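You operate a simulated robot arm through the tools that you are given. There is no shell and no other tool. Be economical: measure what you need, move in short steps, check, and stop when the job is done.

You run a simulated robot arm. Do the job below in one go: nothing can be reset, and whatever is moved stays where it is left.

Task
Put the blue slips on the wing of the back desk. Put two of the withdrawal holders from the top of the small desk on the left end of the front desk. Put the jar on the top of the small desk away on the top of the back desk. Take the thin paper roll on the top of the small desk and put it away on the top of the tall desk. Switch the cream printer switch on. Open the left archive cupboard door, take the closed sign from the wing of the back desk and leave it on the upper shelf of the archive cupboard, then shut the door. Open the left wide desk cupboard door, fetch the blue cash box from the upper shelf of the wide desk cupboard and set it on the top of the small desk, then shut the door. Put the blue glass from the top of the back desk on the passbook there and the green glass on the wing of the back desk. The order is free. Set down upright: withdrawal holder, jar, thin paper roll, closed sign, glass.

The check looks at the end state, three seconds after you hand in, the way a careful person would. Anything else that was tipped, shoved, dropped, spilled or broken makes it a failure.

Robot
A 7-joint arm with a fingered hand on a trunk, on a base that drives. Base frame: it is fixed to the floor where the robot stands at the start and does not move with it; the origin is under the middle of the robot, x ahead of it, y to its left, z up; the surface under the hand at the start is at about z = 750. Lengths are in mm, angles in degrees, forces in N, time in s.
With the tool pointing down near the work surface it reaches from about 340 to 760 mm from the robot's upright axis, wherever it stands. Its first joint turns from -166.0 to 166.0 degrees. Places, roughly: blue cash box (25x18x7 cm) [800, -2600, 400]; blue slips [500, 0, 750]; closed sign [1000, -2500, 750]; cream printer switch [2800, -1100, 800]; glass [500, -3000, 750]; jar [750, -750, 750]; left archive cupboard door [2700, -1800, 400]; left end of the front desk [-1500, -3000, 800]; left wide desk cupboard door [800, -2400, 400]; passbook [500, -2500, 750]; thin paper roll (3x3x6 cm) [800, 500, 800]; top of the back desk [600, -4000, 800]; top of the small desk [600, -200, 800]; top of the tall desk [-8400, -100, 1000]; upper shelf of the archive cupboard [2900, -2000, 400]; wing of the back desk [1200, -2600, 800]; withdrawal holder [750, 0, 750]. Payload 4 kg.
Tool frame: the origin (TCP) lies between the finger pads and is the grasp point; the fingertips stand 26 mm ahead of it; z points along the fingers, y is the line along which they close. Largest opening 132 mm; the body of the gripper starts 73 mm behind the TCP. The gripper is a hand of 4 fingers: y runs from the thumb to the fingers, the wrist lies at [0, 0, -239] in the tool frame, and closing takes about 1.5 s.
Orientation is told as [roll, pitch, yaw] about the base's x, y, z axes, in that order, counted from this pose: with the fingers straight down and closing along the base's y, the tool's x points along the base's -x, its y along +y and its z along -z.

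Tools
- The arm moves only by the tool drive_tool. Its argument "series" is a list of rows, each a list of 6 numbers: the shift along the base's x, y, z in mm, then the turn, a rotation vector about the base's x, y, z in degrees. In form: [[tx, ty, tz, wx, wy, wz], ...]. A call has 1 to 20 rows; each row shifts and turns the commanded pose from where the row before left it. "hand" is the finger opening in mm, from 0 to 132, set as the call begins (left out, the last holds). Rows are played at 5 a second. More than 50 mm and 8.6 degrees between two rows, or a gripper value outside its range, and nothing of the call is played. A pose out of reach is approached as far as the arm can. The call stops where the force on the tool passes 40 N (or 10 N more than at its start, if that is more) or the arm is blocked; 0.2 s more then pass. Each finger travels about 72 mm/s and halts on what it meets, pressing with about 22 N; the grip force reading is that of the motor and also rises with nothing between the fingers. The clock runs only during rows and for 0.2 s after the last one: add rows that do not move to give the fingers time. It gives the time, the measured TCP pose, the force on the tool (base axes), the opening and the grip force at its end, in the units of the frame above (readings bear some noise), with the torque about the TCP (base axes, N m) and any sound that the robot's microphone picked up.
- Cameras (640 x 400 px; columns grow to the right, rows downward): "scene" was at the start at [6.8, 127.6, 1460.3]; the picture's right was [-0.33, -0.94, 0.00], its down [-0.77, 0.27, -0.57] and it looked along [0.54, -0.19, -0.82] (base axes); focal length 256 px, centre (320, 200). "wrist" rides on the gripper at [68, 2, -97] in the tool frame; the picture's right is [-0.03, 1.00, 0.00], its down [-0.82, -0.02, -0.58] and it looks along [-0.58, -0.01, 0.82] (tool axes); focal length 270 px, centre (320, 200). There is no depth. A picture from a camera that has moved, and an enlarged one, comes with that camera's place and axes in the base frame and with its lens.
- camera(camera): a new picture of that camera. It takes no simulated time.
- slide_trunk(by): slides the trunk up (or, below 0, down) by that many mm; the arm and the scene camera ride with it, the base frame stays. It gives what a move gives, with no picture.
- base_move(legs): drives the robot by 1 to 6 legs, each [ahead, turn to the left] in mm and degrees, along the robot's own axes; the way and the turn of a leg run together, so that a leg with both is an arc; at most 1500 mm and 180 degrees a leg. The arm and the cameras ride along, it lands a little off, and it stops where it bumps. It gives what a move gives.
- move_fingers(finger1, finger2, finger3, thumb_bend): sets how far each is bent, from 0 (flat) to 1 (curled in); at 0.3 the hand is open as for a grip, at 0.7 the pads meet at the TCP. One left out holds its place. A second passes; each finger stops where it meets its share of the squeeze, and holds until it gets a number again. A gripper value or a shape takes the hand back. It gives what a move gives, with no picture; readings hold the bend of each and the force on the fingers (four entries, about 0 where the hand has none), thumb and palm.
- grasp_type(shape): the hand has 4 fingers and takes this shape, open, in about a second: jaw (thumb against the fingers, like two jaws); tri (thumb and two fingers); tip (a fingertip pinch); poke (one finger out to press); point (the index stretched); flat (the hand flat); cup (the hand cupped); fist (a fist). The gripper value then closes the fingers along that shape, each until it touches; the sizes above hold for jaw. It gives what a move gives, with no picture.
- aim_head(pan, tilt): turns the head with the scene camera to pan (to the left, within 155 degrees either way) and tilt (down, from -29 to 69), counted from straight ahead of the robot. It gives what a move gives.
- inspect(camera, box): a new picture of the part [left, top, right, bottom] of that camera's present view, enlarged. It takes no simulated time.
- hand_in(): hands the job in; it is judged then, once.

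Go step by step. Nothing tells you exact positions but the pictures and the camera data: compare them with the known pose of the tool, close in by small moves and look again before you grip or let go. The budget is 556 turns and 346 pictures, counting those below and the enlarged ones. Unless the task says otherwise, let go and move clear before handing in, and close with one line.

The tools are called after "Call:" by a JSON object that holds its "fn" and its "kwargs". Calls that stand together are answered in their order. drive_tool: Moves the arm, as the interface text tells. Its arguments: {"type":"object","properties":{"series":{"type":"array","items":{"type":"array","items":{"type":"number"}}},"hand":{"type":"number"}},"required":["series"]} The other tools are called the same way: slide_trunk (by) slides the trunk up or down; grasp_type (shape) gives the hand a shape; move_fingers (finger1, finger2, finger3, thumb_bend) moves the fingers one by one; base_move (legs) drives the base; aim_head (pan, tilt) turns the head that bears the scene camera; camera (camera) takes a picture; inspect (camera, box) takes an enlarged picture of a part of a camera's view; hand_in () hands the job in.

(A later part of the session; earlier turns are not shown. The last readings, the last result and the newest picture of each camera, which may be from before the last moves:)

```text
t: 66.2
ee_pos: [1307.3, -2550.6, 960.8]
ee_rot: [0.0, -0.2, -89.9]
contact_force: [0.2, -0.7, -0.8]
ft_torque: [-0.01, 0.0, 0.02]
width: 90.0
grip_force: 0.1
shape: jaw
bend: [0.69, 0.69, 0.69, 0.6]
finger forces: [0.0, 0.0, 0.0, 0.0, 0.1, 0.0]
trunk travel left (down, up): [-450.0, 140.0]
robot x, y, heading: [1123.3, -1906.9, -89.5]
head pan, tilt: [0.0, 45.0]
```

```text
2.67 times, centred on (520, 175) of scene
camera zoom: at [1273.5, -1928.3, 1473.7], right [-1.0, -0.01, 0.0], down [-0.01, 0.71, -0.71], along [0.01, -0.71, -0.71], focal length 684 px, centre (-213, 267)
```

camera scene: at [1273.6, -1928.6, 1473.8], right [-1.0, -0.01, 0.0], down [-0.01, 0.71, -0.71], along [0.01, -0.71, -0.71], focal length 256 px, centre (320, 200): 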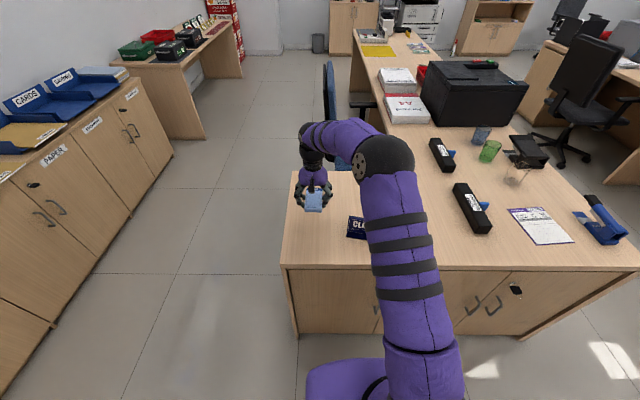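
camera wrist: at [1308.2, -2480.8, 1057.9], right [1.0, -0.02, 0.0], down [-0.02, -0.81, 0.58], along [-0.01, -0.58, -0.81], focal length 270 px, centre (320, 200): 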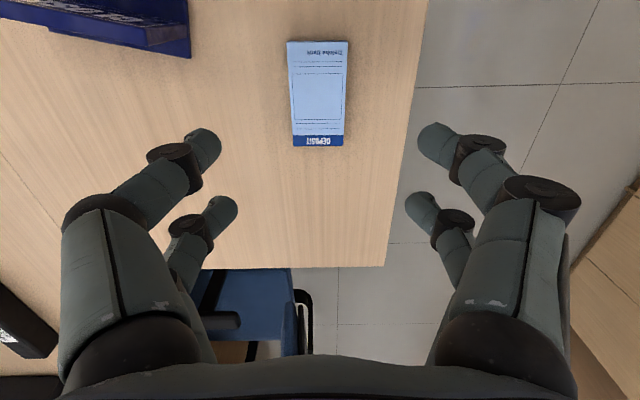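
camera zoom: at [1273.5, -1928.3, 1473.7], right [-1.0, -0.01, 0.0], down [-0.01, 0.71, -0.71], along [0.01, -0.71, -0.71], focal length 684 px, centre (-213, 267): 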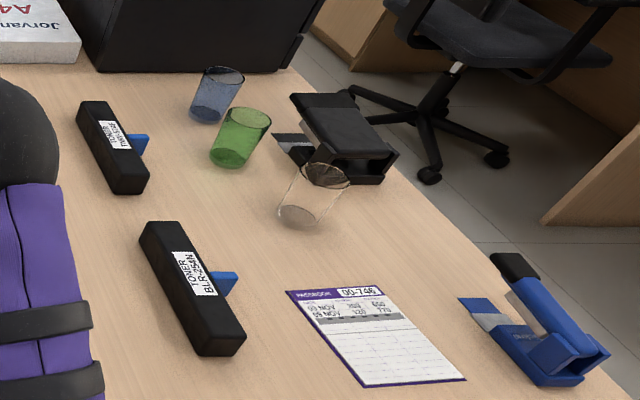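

Slips are placed. Next: glasses; blue ≈(486,-3081), green ≈(500,-2931), clear ≈(466,-2768), passbook ≈(481,-2527). They're best reached from the right side of the back desk, so I retract and drive around.

Call:
{"fn": "drive_tool", "kwargs": {"series": [[-30, 38, 10, 0, 0, 0], [-30, 38, 10, 0, 0, 0], [-30, 38, 10, 0, 0, 0], [-30, 38, 10, 0, 0, 0], [-30, 38, 0, 0, 0, 0], [-30, 0, 0, 0, 0, 0]]}}

Call:
{"fn": "base_move", "kwargs": {"legs": [[-300, 0], [0, -90], [1220, 0], [0, 90]]}}

Call:
{"fn": "aim_head", "kwargs": {"pan": 10, "tilt": 40}}

Call:
{"fn": "camera", "kwargs": {"camera": "scene"}}

```text
t: 67.6
ee_pos: [1127.4, -2360.2, 1003.1]
ee_rot: [0.1, -0.3, -89.9]
contact_force: [-0.4, 0.9, 1.1]
ft_torque: [0.02, 0.05, -0.02]
width: 89.5
grip_force: 0.1
shape: jaw
bend: [0.69, 0.69, 0.69, 0.6]
finger forces: [0.0, 0.0, 0.0, 0.1, 0.1, 0.0]
trunk travel left (down, up): [-450.0, 140.0]
robot x, y, heading: [1122.5, -1902.5, -89.4]
head pan, tilt: [0.0, 45.0]
```

```text
t: 83.8
ee_pos: [-88.2, -2096.9, 1003.1]
ee_rot: [0.1, -0.3, -89.3]
contact_force: [0.3, 0.5, -0.9]
ft_torque: [0.02, 0.0, -0.03]
width: 89.9
grip_force: 0.1
shape: jaw
bend: [0.69, 0.69, 0.69, 0.6]
finger forces: [0.0, 0.0, 0.0, 0.0, 0.0, 0.0]
trunk travel left (down, up): [-450.0, 140.0]
robot x, y, heading: [-100.6, -1641.9, -88.6]
head pan, tilt: [0.0, 45.0]
```

```text
t: 84.6
ee_pos: [-88.7, -2096.1, 1003.2]
ee_rot: [0.0, -0.3, -89.3]
contact_force: [0.3, 0.1, -0.3]
ft_torque: [0.03, 0.0, 0.0]
width: 89.8
grip_force: 0.1
shape: jaw
bend: [0.69, 0.69, 0.69, 0.6]
finger forces: [0.1, 0.0, 0.0, 0.0, 0.0, 0.1]
trunk travel left (down, up): [-450.0, 140.0]
robot x, y, heading: [-98.8, -1642.4, -88.9]
head pan, tilt: [10.0, 40.0]
```

```text
310 pictures are left
camera scene: at [68.3, -1663.8, 1481.0], right [-0.98, -0.19, 0.0], down [-0.12, 0.63, -0.77], along [0.15, -0.75, -0.64], focal length 256 px, centre (320, 200)
```

scene: 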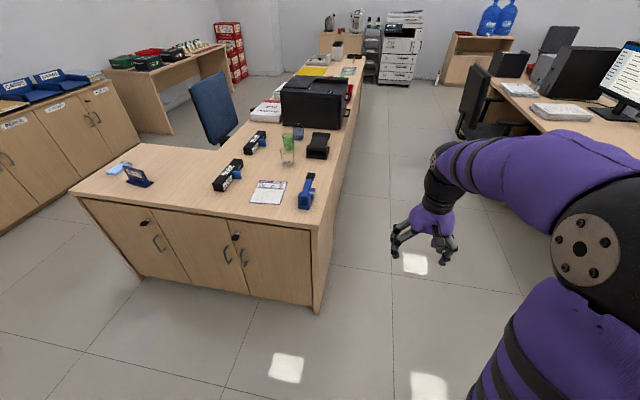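

Clear lane along the desk's right edge (x≈200). Drive down alongside it.

Call:
{"fn": "base_move", "kwargs": {"legs": [[0, -1.2], [1180, 0]]}}

Call:
{"fn": "aim_head", "kwargs": {"pan": 80, "tilt": 50}}

Call:
{"fn": "camera", "kwargs": {"camera": "scene"}}

```text
t: 90.9
ee_pos: [-100.7, -3284.6, 1002.9]
ee_rot: [0.0, -0.3, -90.7]
contact_force: [0.5, -0.3, 0.7]
ft_torque: [-0.03, 0.0, 0.04]
width: 90.0
grip_force: 0.1
shape: jaw
bend: [0.69, 0.69, 0.69, 0.6]
finger forces: [0.0, 0.0, 0.0, 0.1, 0.1, 0.1]
trunk travel left (down, up): [-450.0, 140.0]
robot x, y, heading: [-102.5, -2829.3, -90.4]
head pan, tilt: [10.0, 40.0]
```

```text
t: 92.3
ee_pos: [-102.3, -3284.4, 1002.1]
ee_rot: [0.0, -0.4, -90.6]
contact_force: [0.6, -0.4, 0.3]
ft_torque: [-0.01, -0.01, 0.01]
width: 89.7
grip_force: 0.1
shape: jaw
bend: [0.69, 0.69, 0.69, 0.6]
finger forces: [0.0, 0.0, 0.0, 0.0, 0.0, 0.1]
trunk travel left (down, up): [-450.0, 140.0]
robot x, y, heading: [-97.2, -2830.0, -89.7]
head pan, tilt: [80.0, 50.0]
```

```text
309 pictures are left
camera scene: at [126.6, -2786.1, 1466.9], right [-0.18, -0.98, 0.0], down [-0.75, 0.14, -0.64], along [0.63, -0.11, -0.77], focal length 256 px, centre (320, 200)
```

scene: 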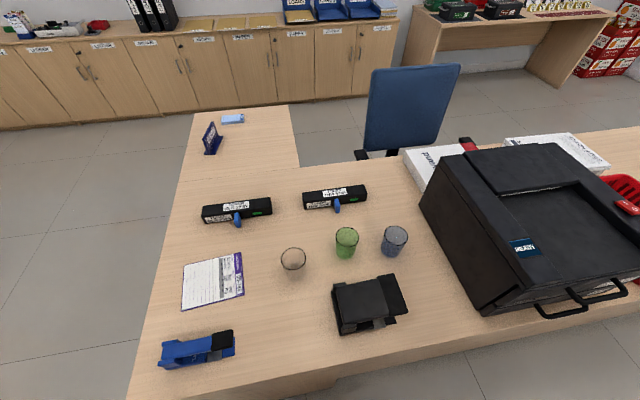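

Excellent view. Blue glass ≈(467,-3069), green ≈(487,-2926), clear ≈(456,-2759), passbook ≈(470,-2538). I swing the arm round to the left with the yaw turning to 0.

Call:
{"fn": "drive_tool", "kwargs": {"series": [[46.8, 2.4, 0, 0, 0, 8.2], [46.2, 7.2, 0, 0, 0, 8.2], [45.3, 11.9, 0, 0, 0, 8.2], [43.9, 16.6, 0, 0, 0, 8.2], [41.9, 20.9, 0, 0, 0, 8.2], [39.5, 25.1, 0, 0, 0, 8.2], [36.7, 29.1, 0, 0, 0, 8.2], [33.5, 32.7, 0, 0, 0, 8.2], [30.1, 35.9, 0, 0, 0, 8.2], [26.1, 38.9, 0, 0, 0, 8.2], [22, 41.3, 0, 0, 0, 8.5]], "hand": 110}}

Call:
{"fn": "camera", "kwargs": {"camera": "wrist"}}

```text
t: 94.8
ee_pos: [319.0, -3023.0, 1000.9]
ee_rot: [0.1, -0.3, -0.1]
contact_force: [-1.4, -0.2, 0.2]
ft_torque: [0.01, -0.02, -0.01]
width: 109.7
grip_force: 0.0
shape: jaw
bend: [0.56, 0.56, 0.56, 0.4]
finger forces: [0.1, 0.1, 0.0, 0.1, 0.0, 0.0]
trunk travel left (down, up): [-450.0, 140.0]
robot x, y, heading: [-100.1, -2828.5, -90.2]
head pan, tilt: [80.0, 50.0]
```

```text
308 pictures are left
camera wrist: at [248.6, -3020.7, 1097.6], right [0.03, 1.0, 0.0], down [0.81, -0.02, 0.58], along [0.58, -0.01, -0.81], focal length 270 px, centre (320, 200)
```

wrist: 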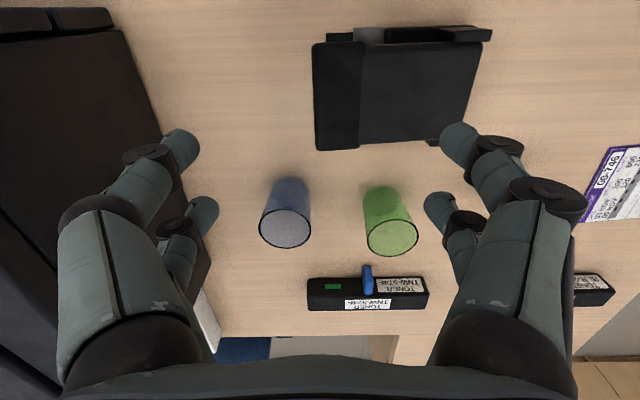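

Blue refined to (473,-3068), about 100 tall. Move above it and check before descending.

Call:
{"fn": "drive_tool", "kwargs": {"series": [[40, -12, 0, 0, 0, 0], [40, -12, 0, 0, 0, 0], [40, -12, 0, 0, 0, 0], [34, -9, 0, 0, 0, 0], [0, 0, -40, 0, 0, 0], [0, 0, -40, 0, 0, 0]]}}

Call:
{"fn": "camera", "kwargs": {"camera": "wrist"}}

```text
t: 96.2
ee_pos: [466.5, -3067.0, 920.4]
ee_rot: [0.1, -0.3, -0.2]
contact_force: [-0.6, 0.3, -0.1]
ft_torque: [0.02, 0.02, 0.01]
width: 109.9
grip_force: 0.1
shape: jaw
bend: [0.56, 0.56, 0.56, 0.4]
finger forces: [0.1, 0.1, 0.1, 0.0, 0.0, 0.0]
trunk travel left (down, up): [-450.0, 140.0]
robot x, y, heading: [-104.0, -2832.0, -90.1]
head pan, tilt: [80.0, 50.0]
```

```text
307 pictures are left
camera wrist: at [396.9, -3064.4, 1016.8], right [0.03, 1.0, 0.0], down [0.81, -0.02, 0.58], along [0.58, -0.02, -0.81], focal length 270 px, centre (320, 200)
```

wrist: 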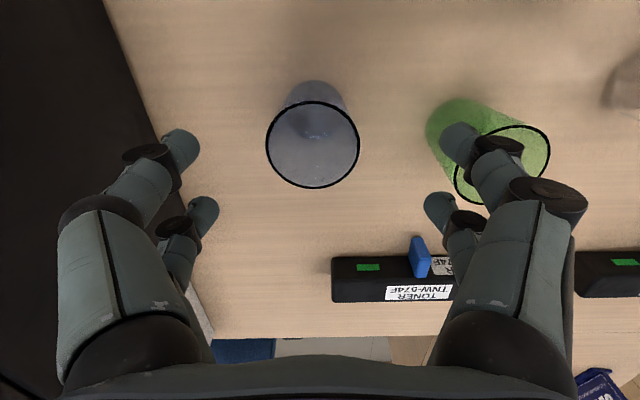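

Call:
{"fn": "drive_tool", "kwargs": {"series": [[5, -4, -30, 0, 0, 0], [0, 0, -40, 0, 0, 0], [0, 0, -30, 0, 0, 0], [0, 0, -18, 0, 0, 0]]}}

Call:
{"fn": "camera", "kwargs": {"camera": "wrist"}}

Call:
{"fn": "inspect", "kwargs": {"camera": "scene", "box": [300, 180, 460, 300]}}

```text
t: 97.2
ee_pos: [470.3, -3072.5, 806.5]
ee_rot: [0.0, -0.3, -0.2]
contact_force: [0.3, 0.3, 0.0]
ft_torque: [0.01, -0.01, -0.03]
width: 109.7
grip_force: 0.2
shape: jaw
bend: [0.56, 0.56, 0.56, 0.4]
finger forces: [0.0, 0.0, 0.0, 0.0, 0.0, 0.0]
trunk travel left (down, up): [-450.0, 140.0]
robot x, y, heading: [-101.2, -2829.8, -90.0]
head pan, tilt: [80.0, 50.0]
```

```text
306 pictures are left
camera wrist: at [400.7, -3070.5, 903.6], right [0.03, 1.0, 0.0], down [0.81, -0.02, 0.58], along [0.58, -0.02, -0.81], focal length 270 px, centre (320, 200)
```

wrist: 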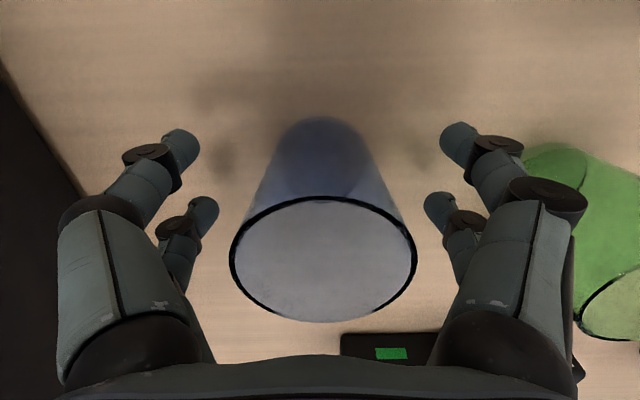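

```text
3.33 times, centred on (380, 240) of scene
camera zoom: at [126.8, -2786.0, 1466.9], right [-0.18, -0.98, 0.0], down [-0.75, 0.14, -0.64], along [0.63, -0.11, -0.77], focal length 855 px, centre (120, 67)
```

zoom: 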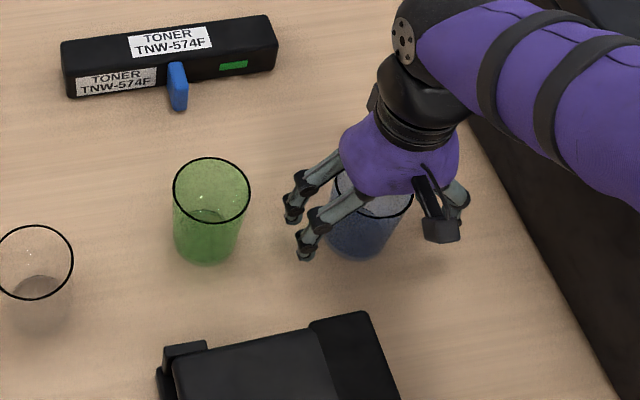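

Call:
{"fn": "drive_tool", "kwargs": {"series": [[0, 0, 0, 0, 0, 0], [0, 0, 0, 0, 0, 0], [0, 0, 0, 0, 0, 0], [0, 0, 0, 0, 0, 0], [0, 0, 0, 0, 0, 0], [0, 0, 0, 0, 0, 0], [0, 0, 0, 0, 0, 0]], "hand": 40}}

Call:
{"fn": "drive_tool", "kwargs": {"series": [[0, 0, 10, 0, 0, 0], [0, 0, 30, 0, 0, 0], [0, 0, 40, 0, 0, 0]]}}

Call:
{"fn": "camera", "kwargs": {"camera": "wrist"}}

Call:
{"fn": "inspect", "kwargs": {"camera": "scene", "box": [300, 150, 460, 300]}}

```text
t: 98.8
ee_pos: [471.5, -3071.4, 808.4]
ee_rot: [0.1, -0.3, -0.1]
contact_force: [0.1, 1.2, 0.7]
ft_torque: [0.0, -0.01, -0.01]
width: 44.5
grip_force: 0.1
shape: jaw
bend: [0.73, 0.72, 0.72, 0.7]
finger forces: [0.0, 4.1, 3.2, 0.0, 0.0, 0.1]
trunk travel left (down, up): [-450.0, 140.0]
robot x, y, heading: [-106.9, -2831.6, -90.3]
head pan, tilt: [80.0, 50.0]
```

```text
t: 99.5
ee_pos: [470.0, -3072.0, 885.8]
ee_rot: [0.1, -0.2, -0.2]
contact_force: [-0.3, 0.1, -2.3]
ft_torque: [0.02, 0.0, -0.02]
width: 44.5
grip_force: 0.1
shape: jaw
bend: [0.73, 0.72, 0.72, 0.7]
finger forces: [0.1, 3.7, 3.1, 0.1, 0.0, 0.0]
trunk travel left (down, up): [-450.0, 140.0]
robot x, y, heading: [-100.2, -2826.8, -90.3]
head pan, tilt: [80.0, 50.0]
```

```text
304 pictures are left
camera wrist: at [400.2, -3068.6, 983.5], right [0.03, 1.0, 0.0], down [0.81, -0.02, 0.58], along [0.58, -0.02, -0.81], focal length 270 px, centre (320, 200)
```

wrist: 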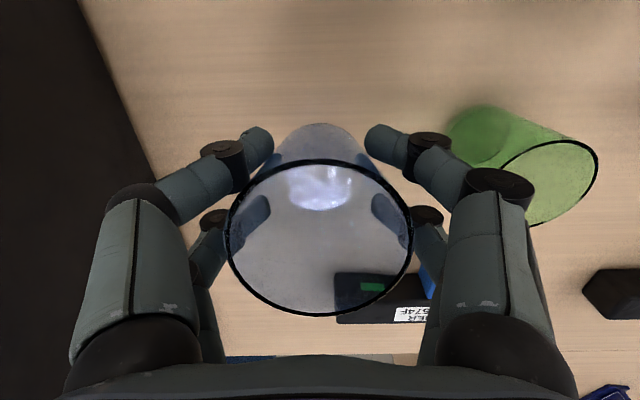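

```text
2.67 times, centred on (380, 225) of scene
camera zoom: at [126.9, -2786.0, 1466.8], right [-0.18, -0.98, 0.0], down [-0.75, 0.14, -0.64], along [0.63, -0.11, -0.77], focal length 684 px, centre (160, 133)
```

zoom: 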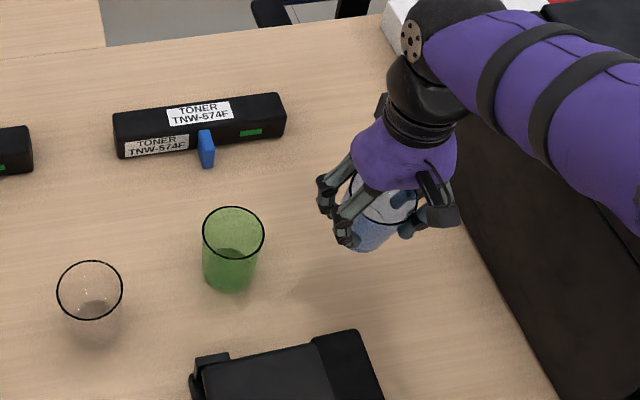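

It is lifted but lightly held; tighten the grip.

Call:
{"fn": "drive_tool", "kwargs": {"series": [[0, 0, 0, 0, 0, 0], [0, 0, 0, 0, 0, 0], [0, 0, 0, 0, 0, 0]], "hand": 15}}

Call:
{"fn": "camera", "kwargs": {"camera": "wrist"}}

```text
t: 100.3
ee_pos: [469.0, -3071.8, 886.2]
ee_rot: [0.1, -0.3, -0.3]
contact_force: [0.0, 0.7, 0.0]
ft_torque: [0.02, 0.03, 0.0]
width: 35.3
grip_force: 21.8
shape: jaw
bend: [0.73, 0.73, 0.73, 0.71]
finger forces: [16.9, 19.8, 21.2, 0.0, 15.2, 0.0]
trunk travel left (down, up): [-450.0, 140.0]
robot x, y, heading: [-103.2, -2830.7, -90.1]
head pan, tilt: [80.0, 50.0]
```

```text
302 pictures are left
camera wrist: at [400.1, -3068.8, 983.1], right [0.03, 1.0, 0.0], down [0.81, -0.02, 0.58], along [0.58, -0.02, -0.81], focal length 270 px, centre (320, 200)
```

wrist: 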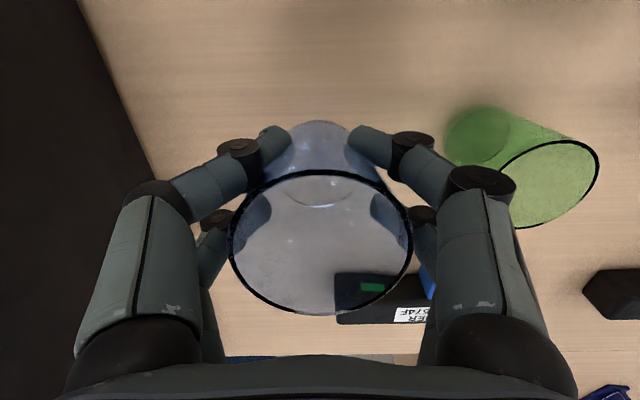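

Call:
{"fn": "inspect", "kwargs": {"camera": "scene", "box": [340, 180, 440, 260]}}

```text
5.00 times, centred on (390, 220) of scene
camera zoom: at [126.9, -2786.0, 1466.8], right [-0.18, -0.98, 0.0], down [-0.75, 0.14, -0.64], along [0.63, -0.11, -0.77], focal length 1282 px, centre (-30, 100)
```

zoom: 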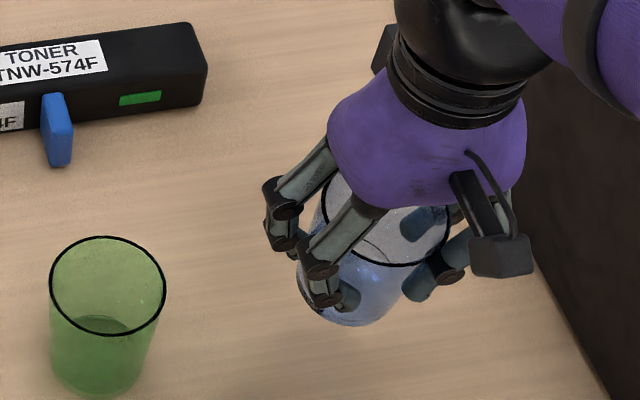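

The glass tilted slightly (~8–10°) about the finger line; I'll correct with tool pitch later. Raise and carry over to the passbook.

Call:
{"fn": "drive_tool", "kwargs": {"series": [[0, 0, 45, 0, 0, 0], [0, 0, 45, 0, 0, 0], [0, 48, 0, 0, 0, 0], [0, 48, 0, 0, 0, 0], [0, 48, 0, 0, 0, 0], [0, 48, 0, 0, 0, 0], [0, 48, 0, 0, 0, 0], [0, 48, 0, 0, 0, 0], [0, 48, 0, 0, 0, 0], [0, 48, 0, 0, 0, 0], [0, 48, 0, 0, 0, 0], [0, 48, 0, 0, 0, 0], [0, 48, 0, 0, 0, 0], [0, 6, -40, 0, 8, 0]]}}

Call:
{"fn": "camera", "kwargs": {"camera": "wrist"}}

Call:
{"fn": "inspect", "kwargs": {"camera": "scene", "box": [120, 180, 320, 320]}}

```text
t: 103.2
ee_pos: [531.1, -2678.2, 972.1]
ee_rot: [-0.1, 1.2, -12.9]
contact_force: [0.1, 0.6, -0.6]
ft_torque: [-0.01, -0.05, 0.02]
width: 34.2
grip_force: 22.3
shape: jaw
bend: [0.73, 0.73, 0.73, 0.71]
finger forces: [18.3, 20.2, 23.5, 0.0, 14.6, 0.0]
out of reach, approached as far as the arm can: row 14
trunk travel left (down, up): [-450.0, 140.0]
robot x, y, heading: [-102.7, -2827.5, -90.3]
head pan, tilt: [80.0, 50.0]
stopped in row 14: the arm was blocked; the commanded pose is now the measured one
```

```text
300 pictures are left
camera wrist: at [465.9, -2660.6, 1069.5], right [0.25, 0.97, 0.0], down [0.8, -0.2, 0.56], along [0.54, -0.14, -0.83], focal length 270 px, centre (320, 200)
```

wrist: 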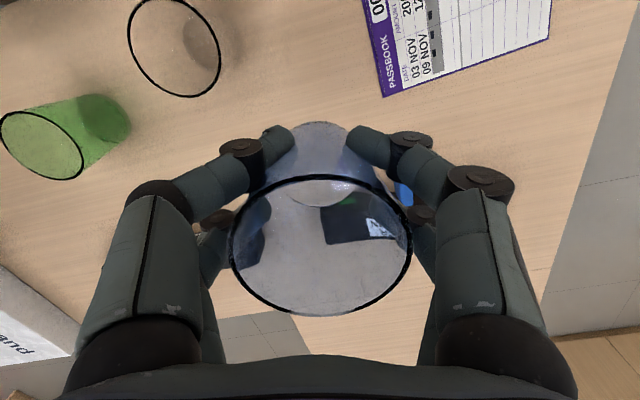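

```text
2.86 times, centred on (220, 250) of scene
camera zoom: at [124.5, -2785.8, 1467.3], right [-0.18, -0.98, 0.0], down [-0.75, 0.14, -0.64], along [0.63, -0.11, -0.76], focal length 732 px, centre (606, 57)
```

zoom: 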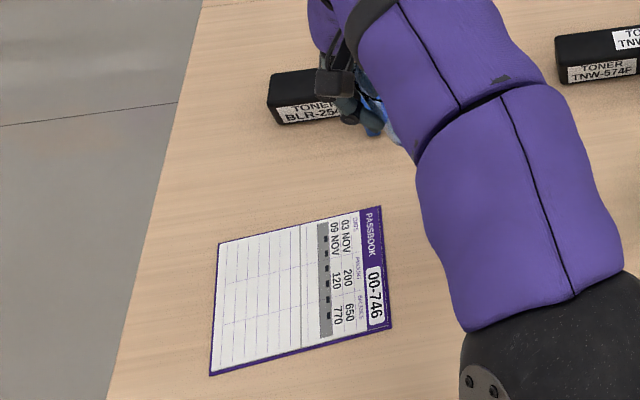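

The arm ran into a limit there. I'll bring the tool back square to the robot, then back the base up 260 mm so the passbook is abeam.

Call:
{"fn": "drive_tool", "kwargs": {"series": [[-20, -40, 0, 0, 0, 4.3], [-20, -40, 0, 0, 0, 4.3], [-20, -40, 0, 0, 0, 4.3], [0, -40, 0, 0, 0, 0]]}}

Call:
{"fn": "base_move", "kwargs": {"legs": [[-290, 0]]}}

Call:
{"fn": "camera", "kwargs": {"camera": "scene"}}

Call:
{"fn": "camera", "kwargs": {"camera": "wrist"}}

```text
t: 104.2
ee_pos: [473.2, -2839.0, 970.5]
ee_rot: [-0.1, 1.3, 0.0]
contact_force: [-0.1, -0.4, -1.3]
ft_torque: [-0.02, 0.01, 0.0]
width: 33.4
grip_force: 22.5
shape: jaw
bend: [0.73, 0.73, 0.73, 0.71]
finger forces: [17.9, 20.1, 23.1, 0.0, 13.7, 0.0]
trunk travel left (down, up): [-450.0, 140.0]
robot x, y, heading: [-100.8, -2831.9, -90.3]
head pan, tilt: [80.0, 50.0]
```

```text
t: 106.2
ee_pos: [472.2, -2552.7, 969.8]
ee_rot: [-0.1, 1.3, 0.4]
contact_force: [-0.3, -0.3, -1.8]
ft_torque: [0.03, 0.01, 0.02]
width: 33.8
grip_force: 22.1
shape: jaw
bend: [0.73, 0.73, 0.73, 0.71]
finger forces: [17.9, 20.1, 23.2, 0.0, 13.8, 0.0]
trunk travel left (down, up): [-450.0, 140.0]
robot x, y, heading: [-98.3, -2546.7, -89.8]
head pan, tilt: [80.0, 50.0]
```

```text
298 pictures are left
camera scene: at [126.7, -2500.9, 1466.8], right [-0.17, -0.99, 0.0], down [-0.75, 0.13, -0.64], along [0.63, -0.11, -0.77], focal length 256 px, centre (320, 200)
```

scene: 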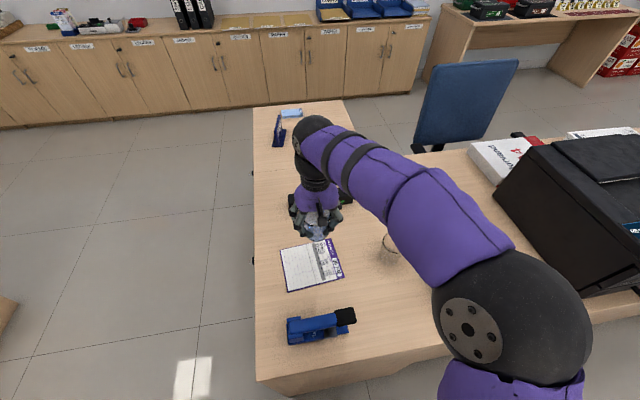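

```text
297 pictures are left
camera wrist: at [406.0, -2550.3, 1068.5], right [0.02, 1.0, 0.0], down [0.83, -0.01, 0.56], along [0.56, -0.01, -0.83], focal length 270 px, centre (320, 200)
```

wrist: 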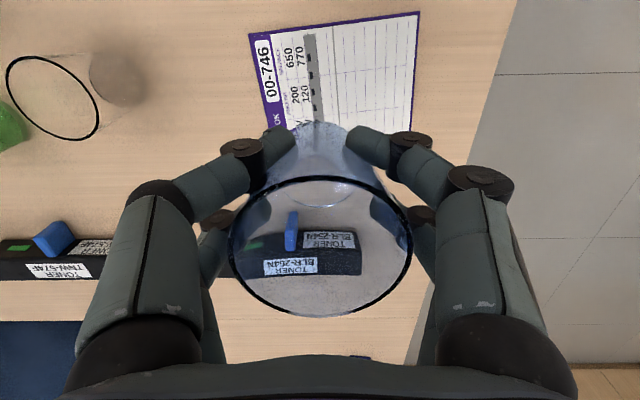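

Passbook centre ≈(470,-2536). Apply the pitch correction, move over it and lower partway.

Call:
{"fn": "drive_tool", "kwargs": {"series": [[-4, 15, -20, 0, 7, 0], [0, 0, -45, 0, 0, 0], [0, 0, -45, 0, 0, 0]]}}

Call:
{"fn": "camera", "kwargs": {"camera": "wrist"}}

Call:
{"fn": "inspect", "kwargs": {"camera": "scene", "box": [250, 180, 370, 300]}}

```text
t: 107.0
ee_pos: [468.3, -2537.2, 857.3]
ee_rot: [-0.1, 8.3, 0.4]
contact_force: [-0.3, 0.2, -1.6]
ft_torque: [-0.03, 0.06, 0.01]
width: 33.7
grip_force: 21.6
shape: jaw
bend: [0.73, 0.73, 0.73, 0.71]
finger forces: [17.8, 20.1, 23.3, 0.0, 14.0, 0.1]
trunk travel left (down, up): [-450.0, 140.0]
robot x, y, heading: [-103.4, -2546.4, -90.0]
head pan, tilt: [80.0, 50.0]
```

```text
296 pictures are left
camera wrist: at [413.1, -2534.8, 962.7], right [0.02, 1.0, 0.0], down [0.89, -0.01, 0.45], along [0.45, -0.01, -0.89], focal length 270 px, centre (320, 200)
```

wrist: 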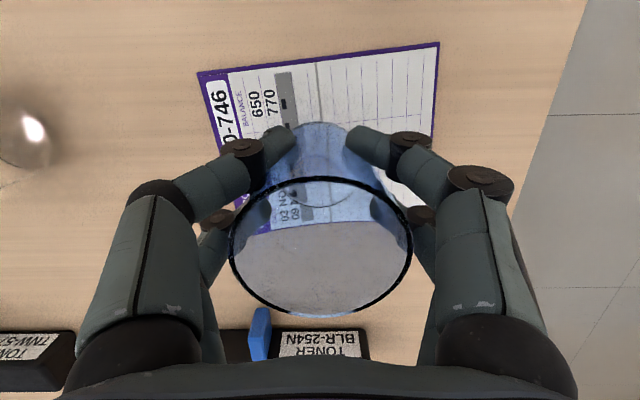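

```text
3.33 times, centred on (310, 240) of scene
camera zoom: at [126.6, -2500.9, 1466.9], right [-0.17, -0.99, 0.0], down [-0.76, 0.13, -0.64], along [0.63, -0.11, -0.77], focal length 855 px, centre (353, 67)
```

zoom: 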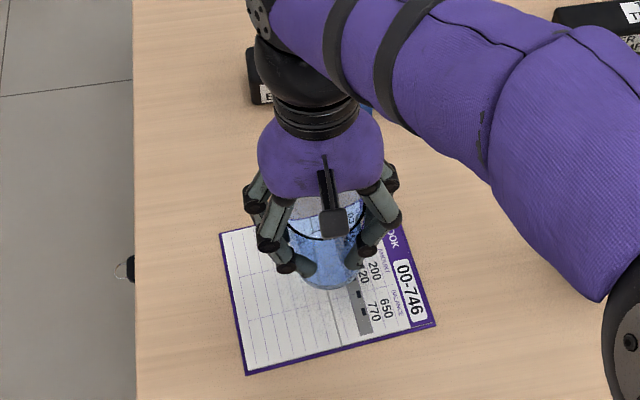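

Aligned over the passbook. Lowering in steps.

Call:
{"fn": "drive_tool", "kwargs": {"series": [[0, 0, -25, 0, 0, 0], [0, 0, -12, 0, 0, 0], [0, 0, -3, 0, 0, 0], [0, 0, 0, 0, 0, 0]]}}

Call:
{"fn": "inspect", "kwargs": {"camera": "scene", "box": [270, 200, 370, 300]}}

```text
t: 108.0
ee_pos: [469.2, -2537.6, 818.9]
ee_rot: [0.0, 8.3, 0.5]
contact_force: [-0.2, 0.2, -1.5]
ft_torque: [0.02, 0.01, 0.0]
width: 33.7
grip_force: 21.7
shape: jaw
bend: [0.73, 0.73, 0.73, 0.71]
finger forces: [17.9, 20.1, 23.4, 0.0, 14.1, 0.0]
trunk travel left (down, up): [-450.0, 140.0]
robot x, y, heading: [-102.4, -2546.6, -89.7]
head pan, tilt: [80.0, 50.0]
```

```text
4.00 times, centred on (320, 250) of scene
camera zoom: at [126.7, -2500.9, 1466.8], right [-0.17, -0.99, 0.0], down [-0.75, 0.13, -0.64], along [0.63, -0.11, -0.77], focal length 1026 px, centre (320, 0)
```

zoom: 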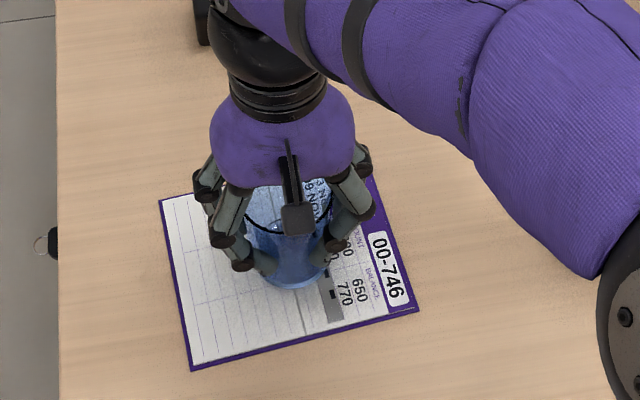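

Call:
{"fn": "drive_tool", "kwargs": {"series": [[0, 0, -3, 0, 0, 0], [0, 0, -3, 0, 0, 0], [0, 0, 0, 0, 0, 0]]}}

Call:
{"fn": "drive_tool", "kwargs": {"series": [[0, 0, -2, 0, 0, 0], [0, 0, -2, 0, 0, 0], [0, 0, 0, 0, 0, 0]]}}

```text
t: 108.8
ee_pos: [469.2, -2537.3, 814.9]
ee_rot: [0.0, 8.2, 0.4]
contact_force: [-3.7, 0.8, 9.3]
ft_torque: [0.13, -0.11, 0.04]
width: 33.9
grip_force: 22.2
shape: jaw
bend: [0.74, 0.74, 0.73, 0.71]
finger forces: [19.1, 21.7, 23.6, 0.1, 16.1, 0.1]
trunk travel left (down, up): [-450.0, 140.0]
robot x, y, heading: [-98.0, -2544.8, -89.7]
head pan, tilt: [80.0, 50.0]
```

```text
t: 109.6
ee_pos: [467.6, -2537.4, 814.0]
ee_rot: [0.0, 7.9, 0.4]
contact_force: [-3.4, 1.0, 29.3]
ft_torque: [0.11, -0.23, 0.05]
width: 34.3
grip_force: 21.9
shape: jaw
bend: [0.74, 0.75, 0.74, 0.71]
finger forces: [20.6, 23.8, 26.1, 0.0, 17.8, 0.0]
trunk travel left (down, up): [-450.0, 140.0]
robot x, y, heading: [-101.7, -2550.0, -89.9]
head pan, tilt: [80.0, 50.0]
```

In contact. Ease 2 mm and release.

Call:
{"fn": "drive_tool", "kwargs": {"series": [[0, 0, 2, 0, 0, 0], [0, 0, 0, 0, 0, 0]]}}

Call:
{"fn": "drive_tool", "kwargs": {"series": [[0, 0, 0, 0, 0, 0], [0, 0, 0, 0, 0, 0], [0, 0, 0, 0, 0, 0], [0, 0, 0, 0, 0, 0], [0, 0, 0, 0, 0, 0], [0, 0, 0, 0, 0, 0]], "hand": 110}}

Call:
{"fn": "camera", "kwargs": {"camera": "wrist"}}

```text
t: 110.2
ee_pos: [466.8, -2537.3, 813.8]
ee_rot: [0.0, 8.2, 0.4]
contact_force: [-4.8, 2.2, 23.0]
ft_torque: [0.14, -0.29, 0.07]
width: 34.5
grip_force: 22.0
shape: jaw
bend: [0.74, 0.75, 0.74, 0.71]
finger forces: [21.0, 23.9, 26.2, 0.0, 17.9, 0.0]
trunk travel left (down, up): [-450.0, 140.0]
robot x, y, heading: [-98.9, -2543.1, -89.9]
head pan, tilt: [80.0, 50.0]
```

```text
t: 111.6
ee_pos: [469.3, -2537.8, 812.7]
ee_rot: [-0.1, 8.3, 0.5]
contact_force: [0.4, 1.3, 0.5]
ft_torque: [-0.01, 0.02, -0.02]
width: 109.6
grip_force: 0.0
shape: jaw
bend: [0.56, 0.56, 0.56, 0.4]
finger forces: [0.1, 0.1, 0.0, 0.0, 0.0, 0.1]
trunk travel left (down, up): [-450.0, 140.0]
robot x, y, heading: [-101.3, -2544.7, -89.8]
head pan, tilt: [80.0, 50.0]
```

```text
293 pictures are left
camera wrist: at [414.8, -2535.9, 918.3], right [0.02, 1.0, 0.0], down [0.89, -0.01, 0.45], along [0.45, -0.01, -0.89], focal length 270 px, centre (320, 200)
```

wrist: 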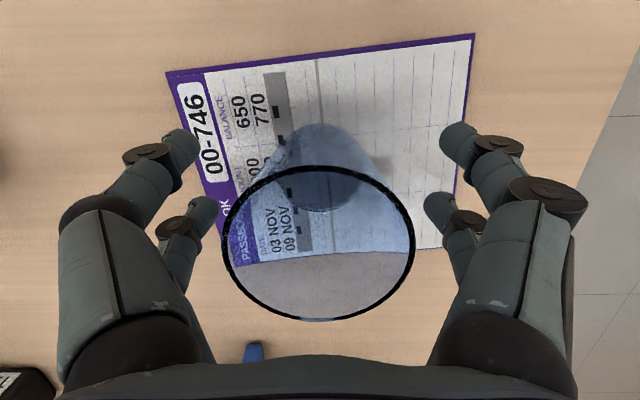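

The blue glass stands on the passbook. Lift clear and level the tool.

Call:
{"fn": "drive_tool", "kwargs": {"series": [[0, 0, 20, 0, 0, 0], [0, 0, 40, 0, 0, 0], [0, 0, 40, 0, 0, 0], [0, 0, 45, 0, -4, 0], [0, 0, 45, 0, -4.3, 0]]}}

Call:
{"fn": "camera", "kwargs": {"camera": "wrist"}}

```text
t: 112.8
ee_pos: [470.8, -2540.4, 1005.5]
ee_rot: [-0.1, 0.1, 0.4]
contact_force: [1.0, -0.4, -0.8]
ft_torque: [0.01, -0.02, 0.02]
width: 109.8
grip_force: 0.1
shape: jaw
bend: [0.56, 0.56, 0.56, 0.4]
finger forces: [0.0, 0.0, 0.0, 0.0, 0.0, 0.1]
trunk travel left (down, up): [-450.0, 140.0]
robot x, y, heading: [-100.4, -2546.3, -89.9]
head pan, tilt: [80.0, 50.0]
```

```text
292 pictures are left
camera wrist: at [400.7, -2538.3, 1102.6], right [0.02, 1.0, 0.0], down [0.82, -0.01, 0.58], along [0.58, -0.01, -0.82], focal length 270 px, centre (320, 200)
```

wrist: 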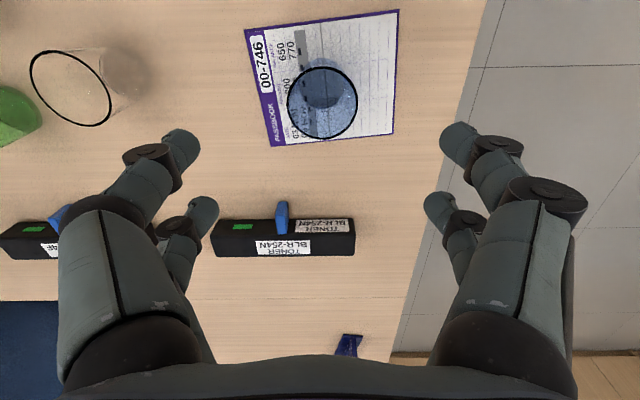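

Next the green glass at about (490,-2929). Drive ahead 380.

Call:
{"fn": "base_move", "kwargs": {"legs": [[385, 0]]}}

Call:
{"fn": "camera", "kwargs": {"camera": "wrist"}}

```text
t: 115.3
ee_pos: [471.2, -2933.0, 1005.6]
ee_rot: [0.0, 0.0, 0.3]
contact_force: [0.0, -0.1, -0.2]
ft_torque: [-0.01, -0.01, 0.0]
width: 110.0
grip_force: 0.1
shape: jaw
bend: [0.56, 0.56, 0.56, 0.4]
finger forces: [0.1, 0.1, 0.1, 0.1, 0.0, 0.0]
trunk travel left (down, up): [-450.0, 140.0]
robot x, y, heading: [-99.2, -2938.4, -90.1]
head pan, tilt: [80.0, 50.0]
```

```text
291 pictures are left
camera wrist: at [401.7, -2931.6, 1102.2], right [0.02, 1.0, 0.0], down [0.82, -0.02, 0.58], along [0.58, -0.01, -0.82], focal length 270 px, centre (320, 200)
```

wrist: 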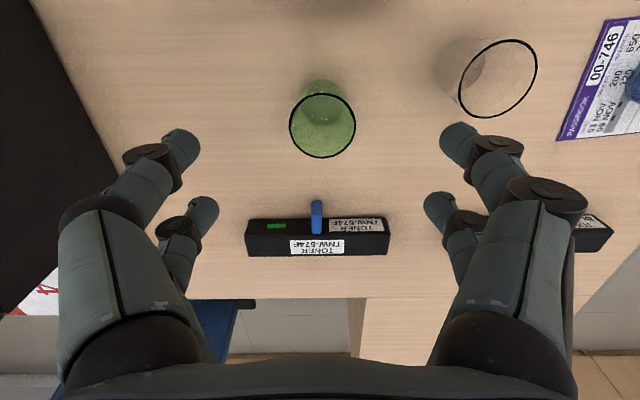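

Call:
{"fn": "drive_tool", "kwargs": {"series": [[21, 2, -40, 0, 0, 0], [0, 0, -45, 0, 0, 0], [0, 0, -45, 0, 0, 0], [0, 0, -40, 0, 0, 0], [0, 0, -32, 0, 0, 0], [0, 0, 0, 0, 0, 0]]}}

Call:
{"fn": "camera", "kwargs": {"camera": "wrist"}}

```text
t: 116.7
ee_pos: [490.6, -2929.7, 805.3]
ee_rot: [-0.1, -0.1, 0.3]
contact_force: [0.1, -0.5, 0.1]
ft_torque: [0.01, -0.01, 0.01]
width: 109.9
grip_force: 0.2
shape: jaw
bend: [0.56, 0.56, 0.56, 0.4]
finger forces: [0.0, 0.0, 0.0, 0.1, 0.0, 0.1]
trunk travel left (down, up): [-450.0, 140.0]
robot x, y, heading: [-102.2, -2938.9, -89.8]
head pan, tilt: [80.0, 50.0]
```

```text
290 pictures are left
camera wrist: at [421.4, -2927.4, 902.0], right [0.02, 1.0, 0.0], down [0.82, -0.02, 0.58], along [0.58, -0.01, -0.82], focal length 270 px, centre (320, 200)
```

wrist: 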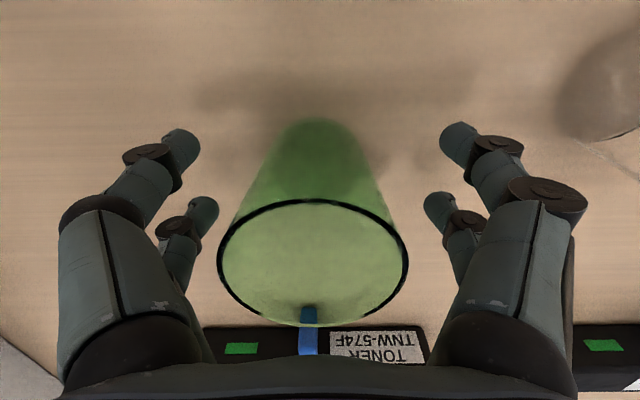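

Call:
{"fn": "drive_tool", "kwargs": {"series": [[0, -3, -3, 0, 0, 0], [0, 0, 0, 0, 0, 0]]}}

Call:
{"fn": "drive_tool", "kwargs": {"series": [[0, 0, 0, 0, 0, 0], [0, 0, 0, 0, 0, 0], [0, 0, 0, 0, 0, 0], [0, 0, 0, 0, 0, 0], [0, 0, 0, 0, 0, 0], [0, 0, 0, 0, 0, 0], [0, 0, 0, 0, 0, 0], [0, 0, 0, 0, 0, 0], [0, 0, 0, 0, 0, 0], [0, 0, 0, 0, 0, 0]], "hand": 15}}

Call:
{"fn": "camera", "kwargs": {"camera": "wrist"}}

```text
t: 117.3
ee_pos: [491.2, -2933.0, 802.3]
ee_rot: [0.0, 0.0, 0.4]
contact_force: [0.3, 0.0, -0.2]
ft_torque: [-0.01, 0.01, 0.0]
width: 109.7
grip_force: 0.1
shape: jaw
bend: [0.56, 0.56, 0.56, 0.4]
finger forces: [0.0, 0.1, 0.0, 0.0, 0.0, 0.0]
trunk travel left (down, up): [-450.0, 140.0]
robot x, y, heading: [-97.9, -2941.0, -89.9]
head pan, tilt: [80.0, 50.0]
```

```text
t: 119.5
ee_pos: [491.1, -2933.4, 802.7]
ee_rot: [-0.1, -0.1, 0.3]
contact_force: [0.2, 0.3, 0.2]
ft_torque: [0.02, -0.01, -0.02]
width: 33.6
grip_force: 22.2
shape: jaw
bend: [0.74, 0.73, 0.73, 0.71]
finger forces: [17.9, 21.5, 24.6, 0.0, 14.1, 0.1]
trunk travel left (down, up): [-450.0, 140.0]
robot x, y, heading: [-101.1, -2941.3, -90.2]
head pan, tilt: [80.0, 50.0]
```

```text
289 pictures are left
camera wrist: at [422.0, -2931.1, 898.7], right [0.02, 1.0, 0.0], down [0.82, -0.02, 0.58], along [0.58, -0.01, -0.82], focal length 270 px, centre (320, 200)
```

wrist: 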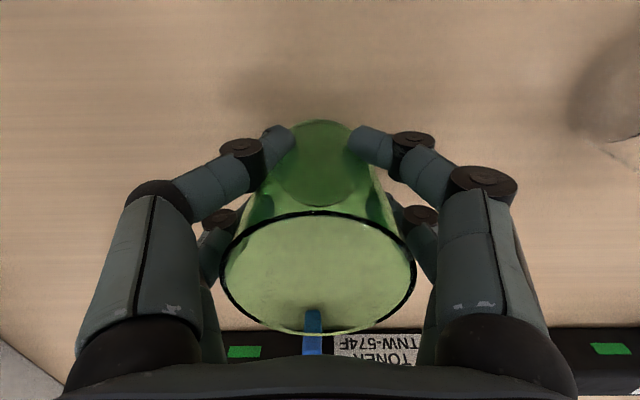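

Call:
{"fn": "drive_tool", "kwargs": {"series": [[0, 0, 15, 0, 0, 0], [0, 0, 40, 0, 0, 0], [0, 0, 50, 0, 0, 0], [0, 0, 50, 0, 0, 0], [0, 0, 45, 0, 0, 0]]}}

Call:
{"fn": "camera", "kwargs": {"camera": "wrist"}}

```text
t: 120.7
ee_pos: [494.4, -2934.4, 999.0]
ee_rot: [-0.1, 0.0, 0.3]
contact_force: [1.2, 0.1, -2.0]
ft_torque: [0.01, 0.0, 0.01]
width: 33.4
grip_force: 21.5
shape: jaw
bend: [0.74, 0.73, 0.73, 0.71]
finger forces: [18.1, 21.7, 24.9, 0.0, 14.1, 0.0]
trunk travel left (down, up): [-450.0, 140.0]
robot x, y, heading: [-105.7, -2940.9, -90.1]
head pan, tilt: [80.0, 50.0]
```

```text
288 pictures are left
camera wrist: at [424.3, -2932.5, 1097.2], right [0.02, 1.0, 0.0], down [0.82, -0.01, 0.58], along [0.58, -0.01, -0.82], focal length 270 px, centre (320, 200)
```

wrist: 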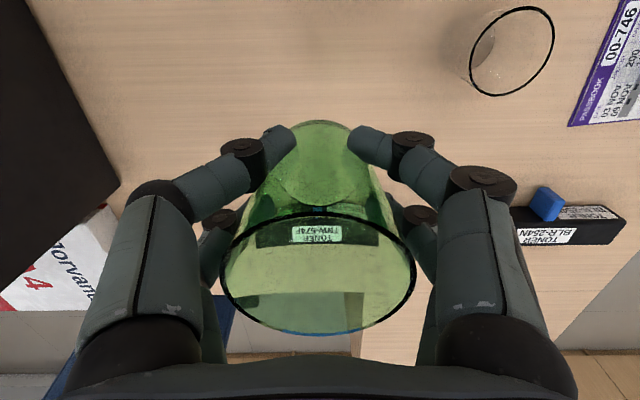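

Held upright. Back out of the lane, then swing the arm to the front in open space.

Call:
{"fn": "base_move", "kwargs": {"legs": [[-1300, 0]]}}

Call:
{"fn": "drive_tool", "kwargs": {"series": [[-31, -33, 0, 0, 0, 0], [-31, -33, 0, 0, 0, 0], [-31, -33, 0, 0, 0, 0], [-31, -33, 0, 0, 0, 0], [-31, -33, 0, 0, 0, 0], [-30, -33, 0, 0, 0, 0], [-22, -41.3, 0, 0, 0, -8.2], [-26.1, -38.9, 0, 0, 0, -8.2], [-30.1, -35.9, 0, 0, 0, -8.2], [-33.5, -32.7, 0, 0, 0, -8.2], [-36.7, -29.1, 0, 0, 0, -8.2], [-39.5, -25.1, 0, 0, 0, -8.2], [-41.9, -20.9, 0, 0, 0, -8.2], [-43.9, -16.6, 0, 0, 0, -8.2], [-45.3, -11.9, 0, 0, 0, -8.2], [-46.2, -7.2, 0, 0, 0, -8.2], [-46.8, -2.4, 0, 0, 0, -8.3]]}}

Call:
{"fn": "base_move", "kwargs": {"legs": [[0, 90], [1160, 0], [0, -90]]}}

Call:
{"fn": "aim_head", "kwargs": {"pan": 0, "tilt": 45}}

Call:
{"fn": "camera", "kwargs": {"camera": "scene"}}

```text
t: 127.3
ee_pos: [493.6, -1614.5, 1001.0]
ee_rot: [-0.1, 0.0, 0.2]
contact_force: [-0.1, -0.4, -1.1]
ft_torque: [-0.05, 0.02, 0.0]
width: 33.2
grip_force: 21.8
shape: jaw
bend: [0.74, 0.73, 0.73, 0.71]
finger forces: [18.3, 21.7, 25.0, 0.0, 14.1, 0.1]
trunk travel left (down, up): [-450.0, 140.0]
robot x, y, heading: [-100.0, -1617.2, -90.1]
head pan, tilt: [80.0, 50.0]
```

```text
t: 130.9
ee_pos: [-106.3, -2075.2, 999.5]
ee_rot: [0.0, 0.0, -90.3]
contact_force: [-0.1, 0.5, -1.7]
ft_torque: [0.01, -0.01, 0.02]
width: 32.2
grip_force: 22.1
shape: jaw
bend: [0.74, 0.73, 0.73, 0.71]
finger forces: [15.7, 21.9, 25.6, 0.1, 13.0, 0.0]
trunk travel left (down, up): [-450.0, 140.0]
robot x, y, heading: [-100.2, -1616.4, -90.0]
head pan, tilt: [80.0, 50.0]
```

```text
t: 145.1
ee_pos: [1020.8, -2076.5, 999.6]
ee_rot: [-0.1, 0.0, -89.4]
contact_force: [-1.2, -0.6, -2.3]
ft_torque: [0.03, 0.02, -0.02]
width: 31.3
grip_force: 21.9
shape: jaw
bend: [0.74, 0.73, 0.73, 0.72]
finger forces: [16.9, 23.0, 25.6, 0.0, 11.1, 0.0]
trunk travel left (down, up): [-450.0, 140.0]
robot x, y, heading: [1018.8, -1622.5, -89.2]
head pan, tilt: [80.0, 50.0]
```

```text
t: 146.6
ee_pos: [1019.2, -2078.5, 999.2]
ee_rot: [-0.1, 0.0, -89.4]
contact_force: [-0.6, 0.7, -1.8]
ft_torque: [0.05, 0.02, -0.03]
width: 31.4
grip_force: 22.2
shape: jaw
bend: [0.74, 0.73, 0.73, 0.72]
finger forces: [16.9, 23.0, 25.6, 0.0, 11.1, 0.0]
trunk travel left (down, up): [-450.0, 140.0]
robot x, y, heading: [1018.2, -1618.4, -89.3]
head pan, tilt: [0.0, 45.0]
```

```text
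287 pictures are left
camera scene: at [1171.1, -1641.3, 1473.8], right [-1.0, -0.01, 0.0], down [-0.01, 0.71, -0.71], along [0.01, -0.71, -0.71], focal length 256 px, centre (320, 200)
```

scene: 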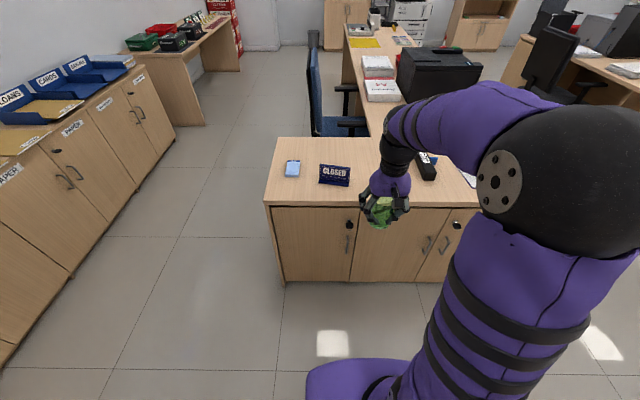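

Roll 300 ahead, then carry the glass to about (1040,-2620) on the wing behind the sign.

Call:
{"fn": "base_move", "kwargs": {"legs": [[310, 0]]}}

Call:
{"fn": "drive_tool", "kwargs": {"series": [[4, -48, 0, 0, 0, 0], [4, -48, 0, 0, 0, 0], [4, -48, 0, 0, 0, 0], [4, -48, 0, 0, 0, 0], [4, -40, 0, 0, 0, 0], [0, 0, -45, 0, 0, 0], [0, 0, -45, 0, 0, 0], [0, 0, -40, 0, 0, 0]]}}

Call:
{"fn": "camera", "kwargs": {"camera": "wrist"}}

Call:
{"fn": "camera", "kwargs": {"camera": "scene"}}

```text
t: 148.6
ee_pos: [1026.3, -2374.0, 998.4]
ee_rot: [-0.1, 0.0, -89.0]
contact_force: [0.5, 0.2, -2.1]
ft_torque: [0.02, 0.02, 0.01]
width: 31.5
grip_force: 22.2
shape: jaw
bend: [0.74, 0.73, 0.73, 0.72]
finger forces: [16.9, 23.0, 25.7, 0.0, 11.2, 0.0]
trunk travel left (down, up): [-450.0, 140.0]
robot x, y, heading: [1026.3, -1913.1, -89.0]
head pan, tilt: [0.0, 45.0]
```

```text
t: 150.4
ee_pos: [1047.4, -2603.6, 871.1]
ee_rot: [-0.1, 0.0, -89.0]
contact_force: [0.0, -0.3, -1.3]
ft_torque: [-0.03, 0.0, -0.01]
width: 30.8
grip_force: 21.8
shape: jaw
bend: [0.75, 0.73, 0.73, 0.72]
finger forces: [15.6, 22.8, 26.0, 0.0, 11.9, 0.1]
trunk travel left (down, up): [-450.0, 140.0]
robot x, y, heading: [1021.5, -1918.2, -89.1]
head pan, tilt: [0.0, 45.0]
```

```text
286 pictures are left
camera wrist: at [1047.8, -2535.0, 967.8], right [1.0, -0.01, 0.0], down [-0.01, -0.82, 0.58], along [-0.01, -0.58, -0.82], focal length 270 px, centre (320, 200)
```

wrist: 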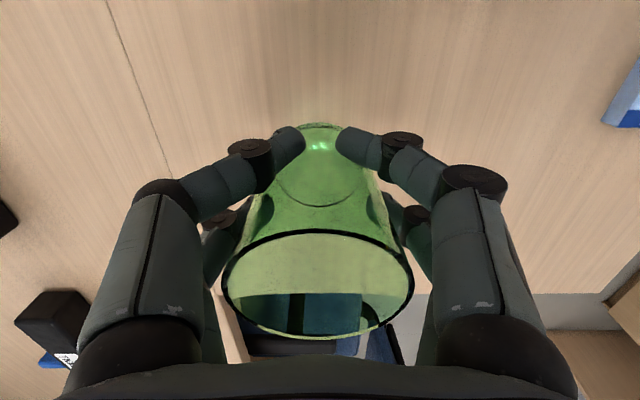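

```text
285 pictures are left
camera scene: at [1175.2, -1936.8, 1473.8], right [-1.0, -0.02, 0.0], down [-0.01, 0.71, -0.71], along [0.01, -0.71, -0.71], focal length 256 px, centre (320, 200)
```

scene: 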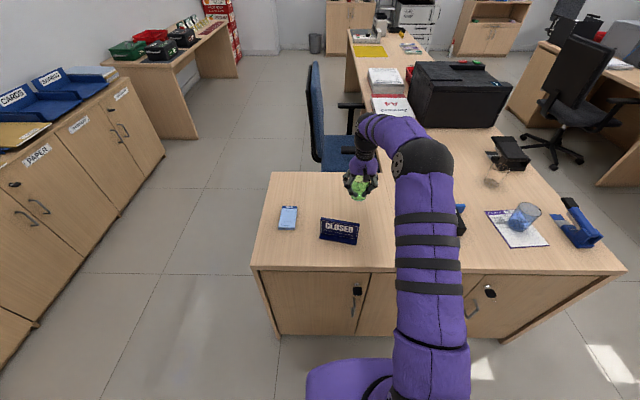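

The seam shows the wing begins at x≈911, so (1047,-2604) is on the wing. The glass leans ~5° away; correct it by tilting, then lower.

Call:
{"fn": "drive_tool", "kwargs": {"series": [[0, 0, -20, -5, 0, 0], [0, 0, -15, 0, 0, 0], [0, 0, -8, 0, 0, 0], [0, 0, -4, 0, 0, 0], [0, 0, 0, 0, 0, 0]]}}

Call:
{"fn": "inspect", "kwargs": {"camera": "scene", "box": [310, 140, 410, 240]}}

```text
t: 151.6
ee_pos: [1047.4, -2606.4, 823.2]
ee_rot: [-0.2, -4.9, -89.0]
contact_force: [-0.7, -0.3, -1.9]
ft_torque: [0.06, 0.01, -0.03]
width: 30.8
grip_force: 22.0
shape: jaw
bend: [0.75, 0.73, 0.73, 0.72]
finger forces: [15.7, 22.8, 26.1, 0.0, 12.1, 0.1]
trunk travel left (down, up): [-450.0, 140.0]
robot x, y, heading: [1023.3, -1916.9, -89.1]
head pan, tilt: [0.0, 45.0]
```

```text
4.00 times, centred on (360, 190) of scene
camera zoom: at [1175.2, -1936.8, 1473.8], right [-1.0, -0.02, 0.0], down [-0.01, 0.71, -0.71], along [0.01, -0.71, -0.71], focal length 1026 px, centre (160, 240)
```

zoom: 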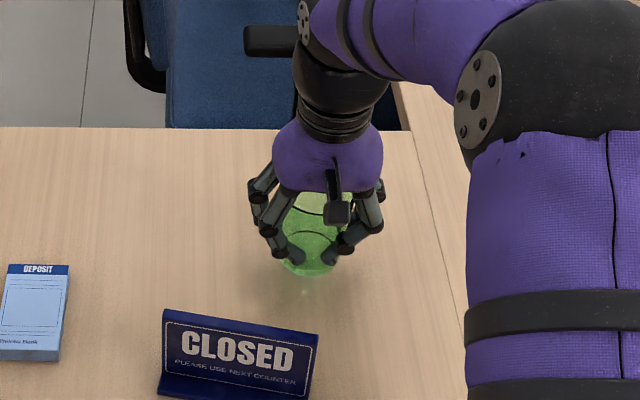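

Call:
{"fn": "drive_tool", "kwargs": {"series": [[0, 0, -3, 0, 0, 0], [0, 0, -3, 0, 0, 0], [0, 0, -2, 0, 0, 0], [0, 0, 0, 0, 0, 0]]}}

Call:
{"fn": "drive_tool", "kwargs": {"series": [[0, 0, -2, 0, 0, 0], [0, 0, -2, 0, 0, 0], [0, 0, 0, 0, 0, 0]]}}

```text
t: 152.6
ee_pos: [1046.6, -2605.7, 815.2]
ee_rot: [-0.3, -5.0, -89.0]
contact_force: [-0.3, -0.2, -1.8]
ft_torque: [0.02, -0.02, 0.0]
width: 30.9
grip_force: 22.1
shape: jaw
bend: [0.75, 0.73, 0.73, 0.72]
finger forces: [15.7, 22.8, 26.2, 0.0, 12.2, 0.0]
trunk travel left (down, up): [-450.0, 140.0]
robot x, y, heading: [1023.0, -1914.3, -89.2]
head pan, tilt: [0.0, 45.0]
```

```text
t: 153.4
ee_pos: [1047.3, -2607.6, 811.0]
ee_rot: [-0.1, -5.0, -89.0]
contact_force: [-0.1, 0.1, -1.0]
ft_torque: [0.01, -0.01, -0.02]
width: 30.9
grip_force: 22.2
shape: jaw
bend: [0.75, 0.73, 0.73, 0.72]
finger forces: [15.6, 22.8, 26.1, 0.1, 12.2, 0.1]
trunk travel left (down, up): [-450.0, 140.0]
robot x, y, heading: [1024.6, -1916.0, -89.0]
head pan, tilt: [0.0, 45.0]
```

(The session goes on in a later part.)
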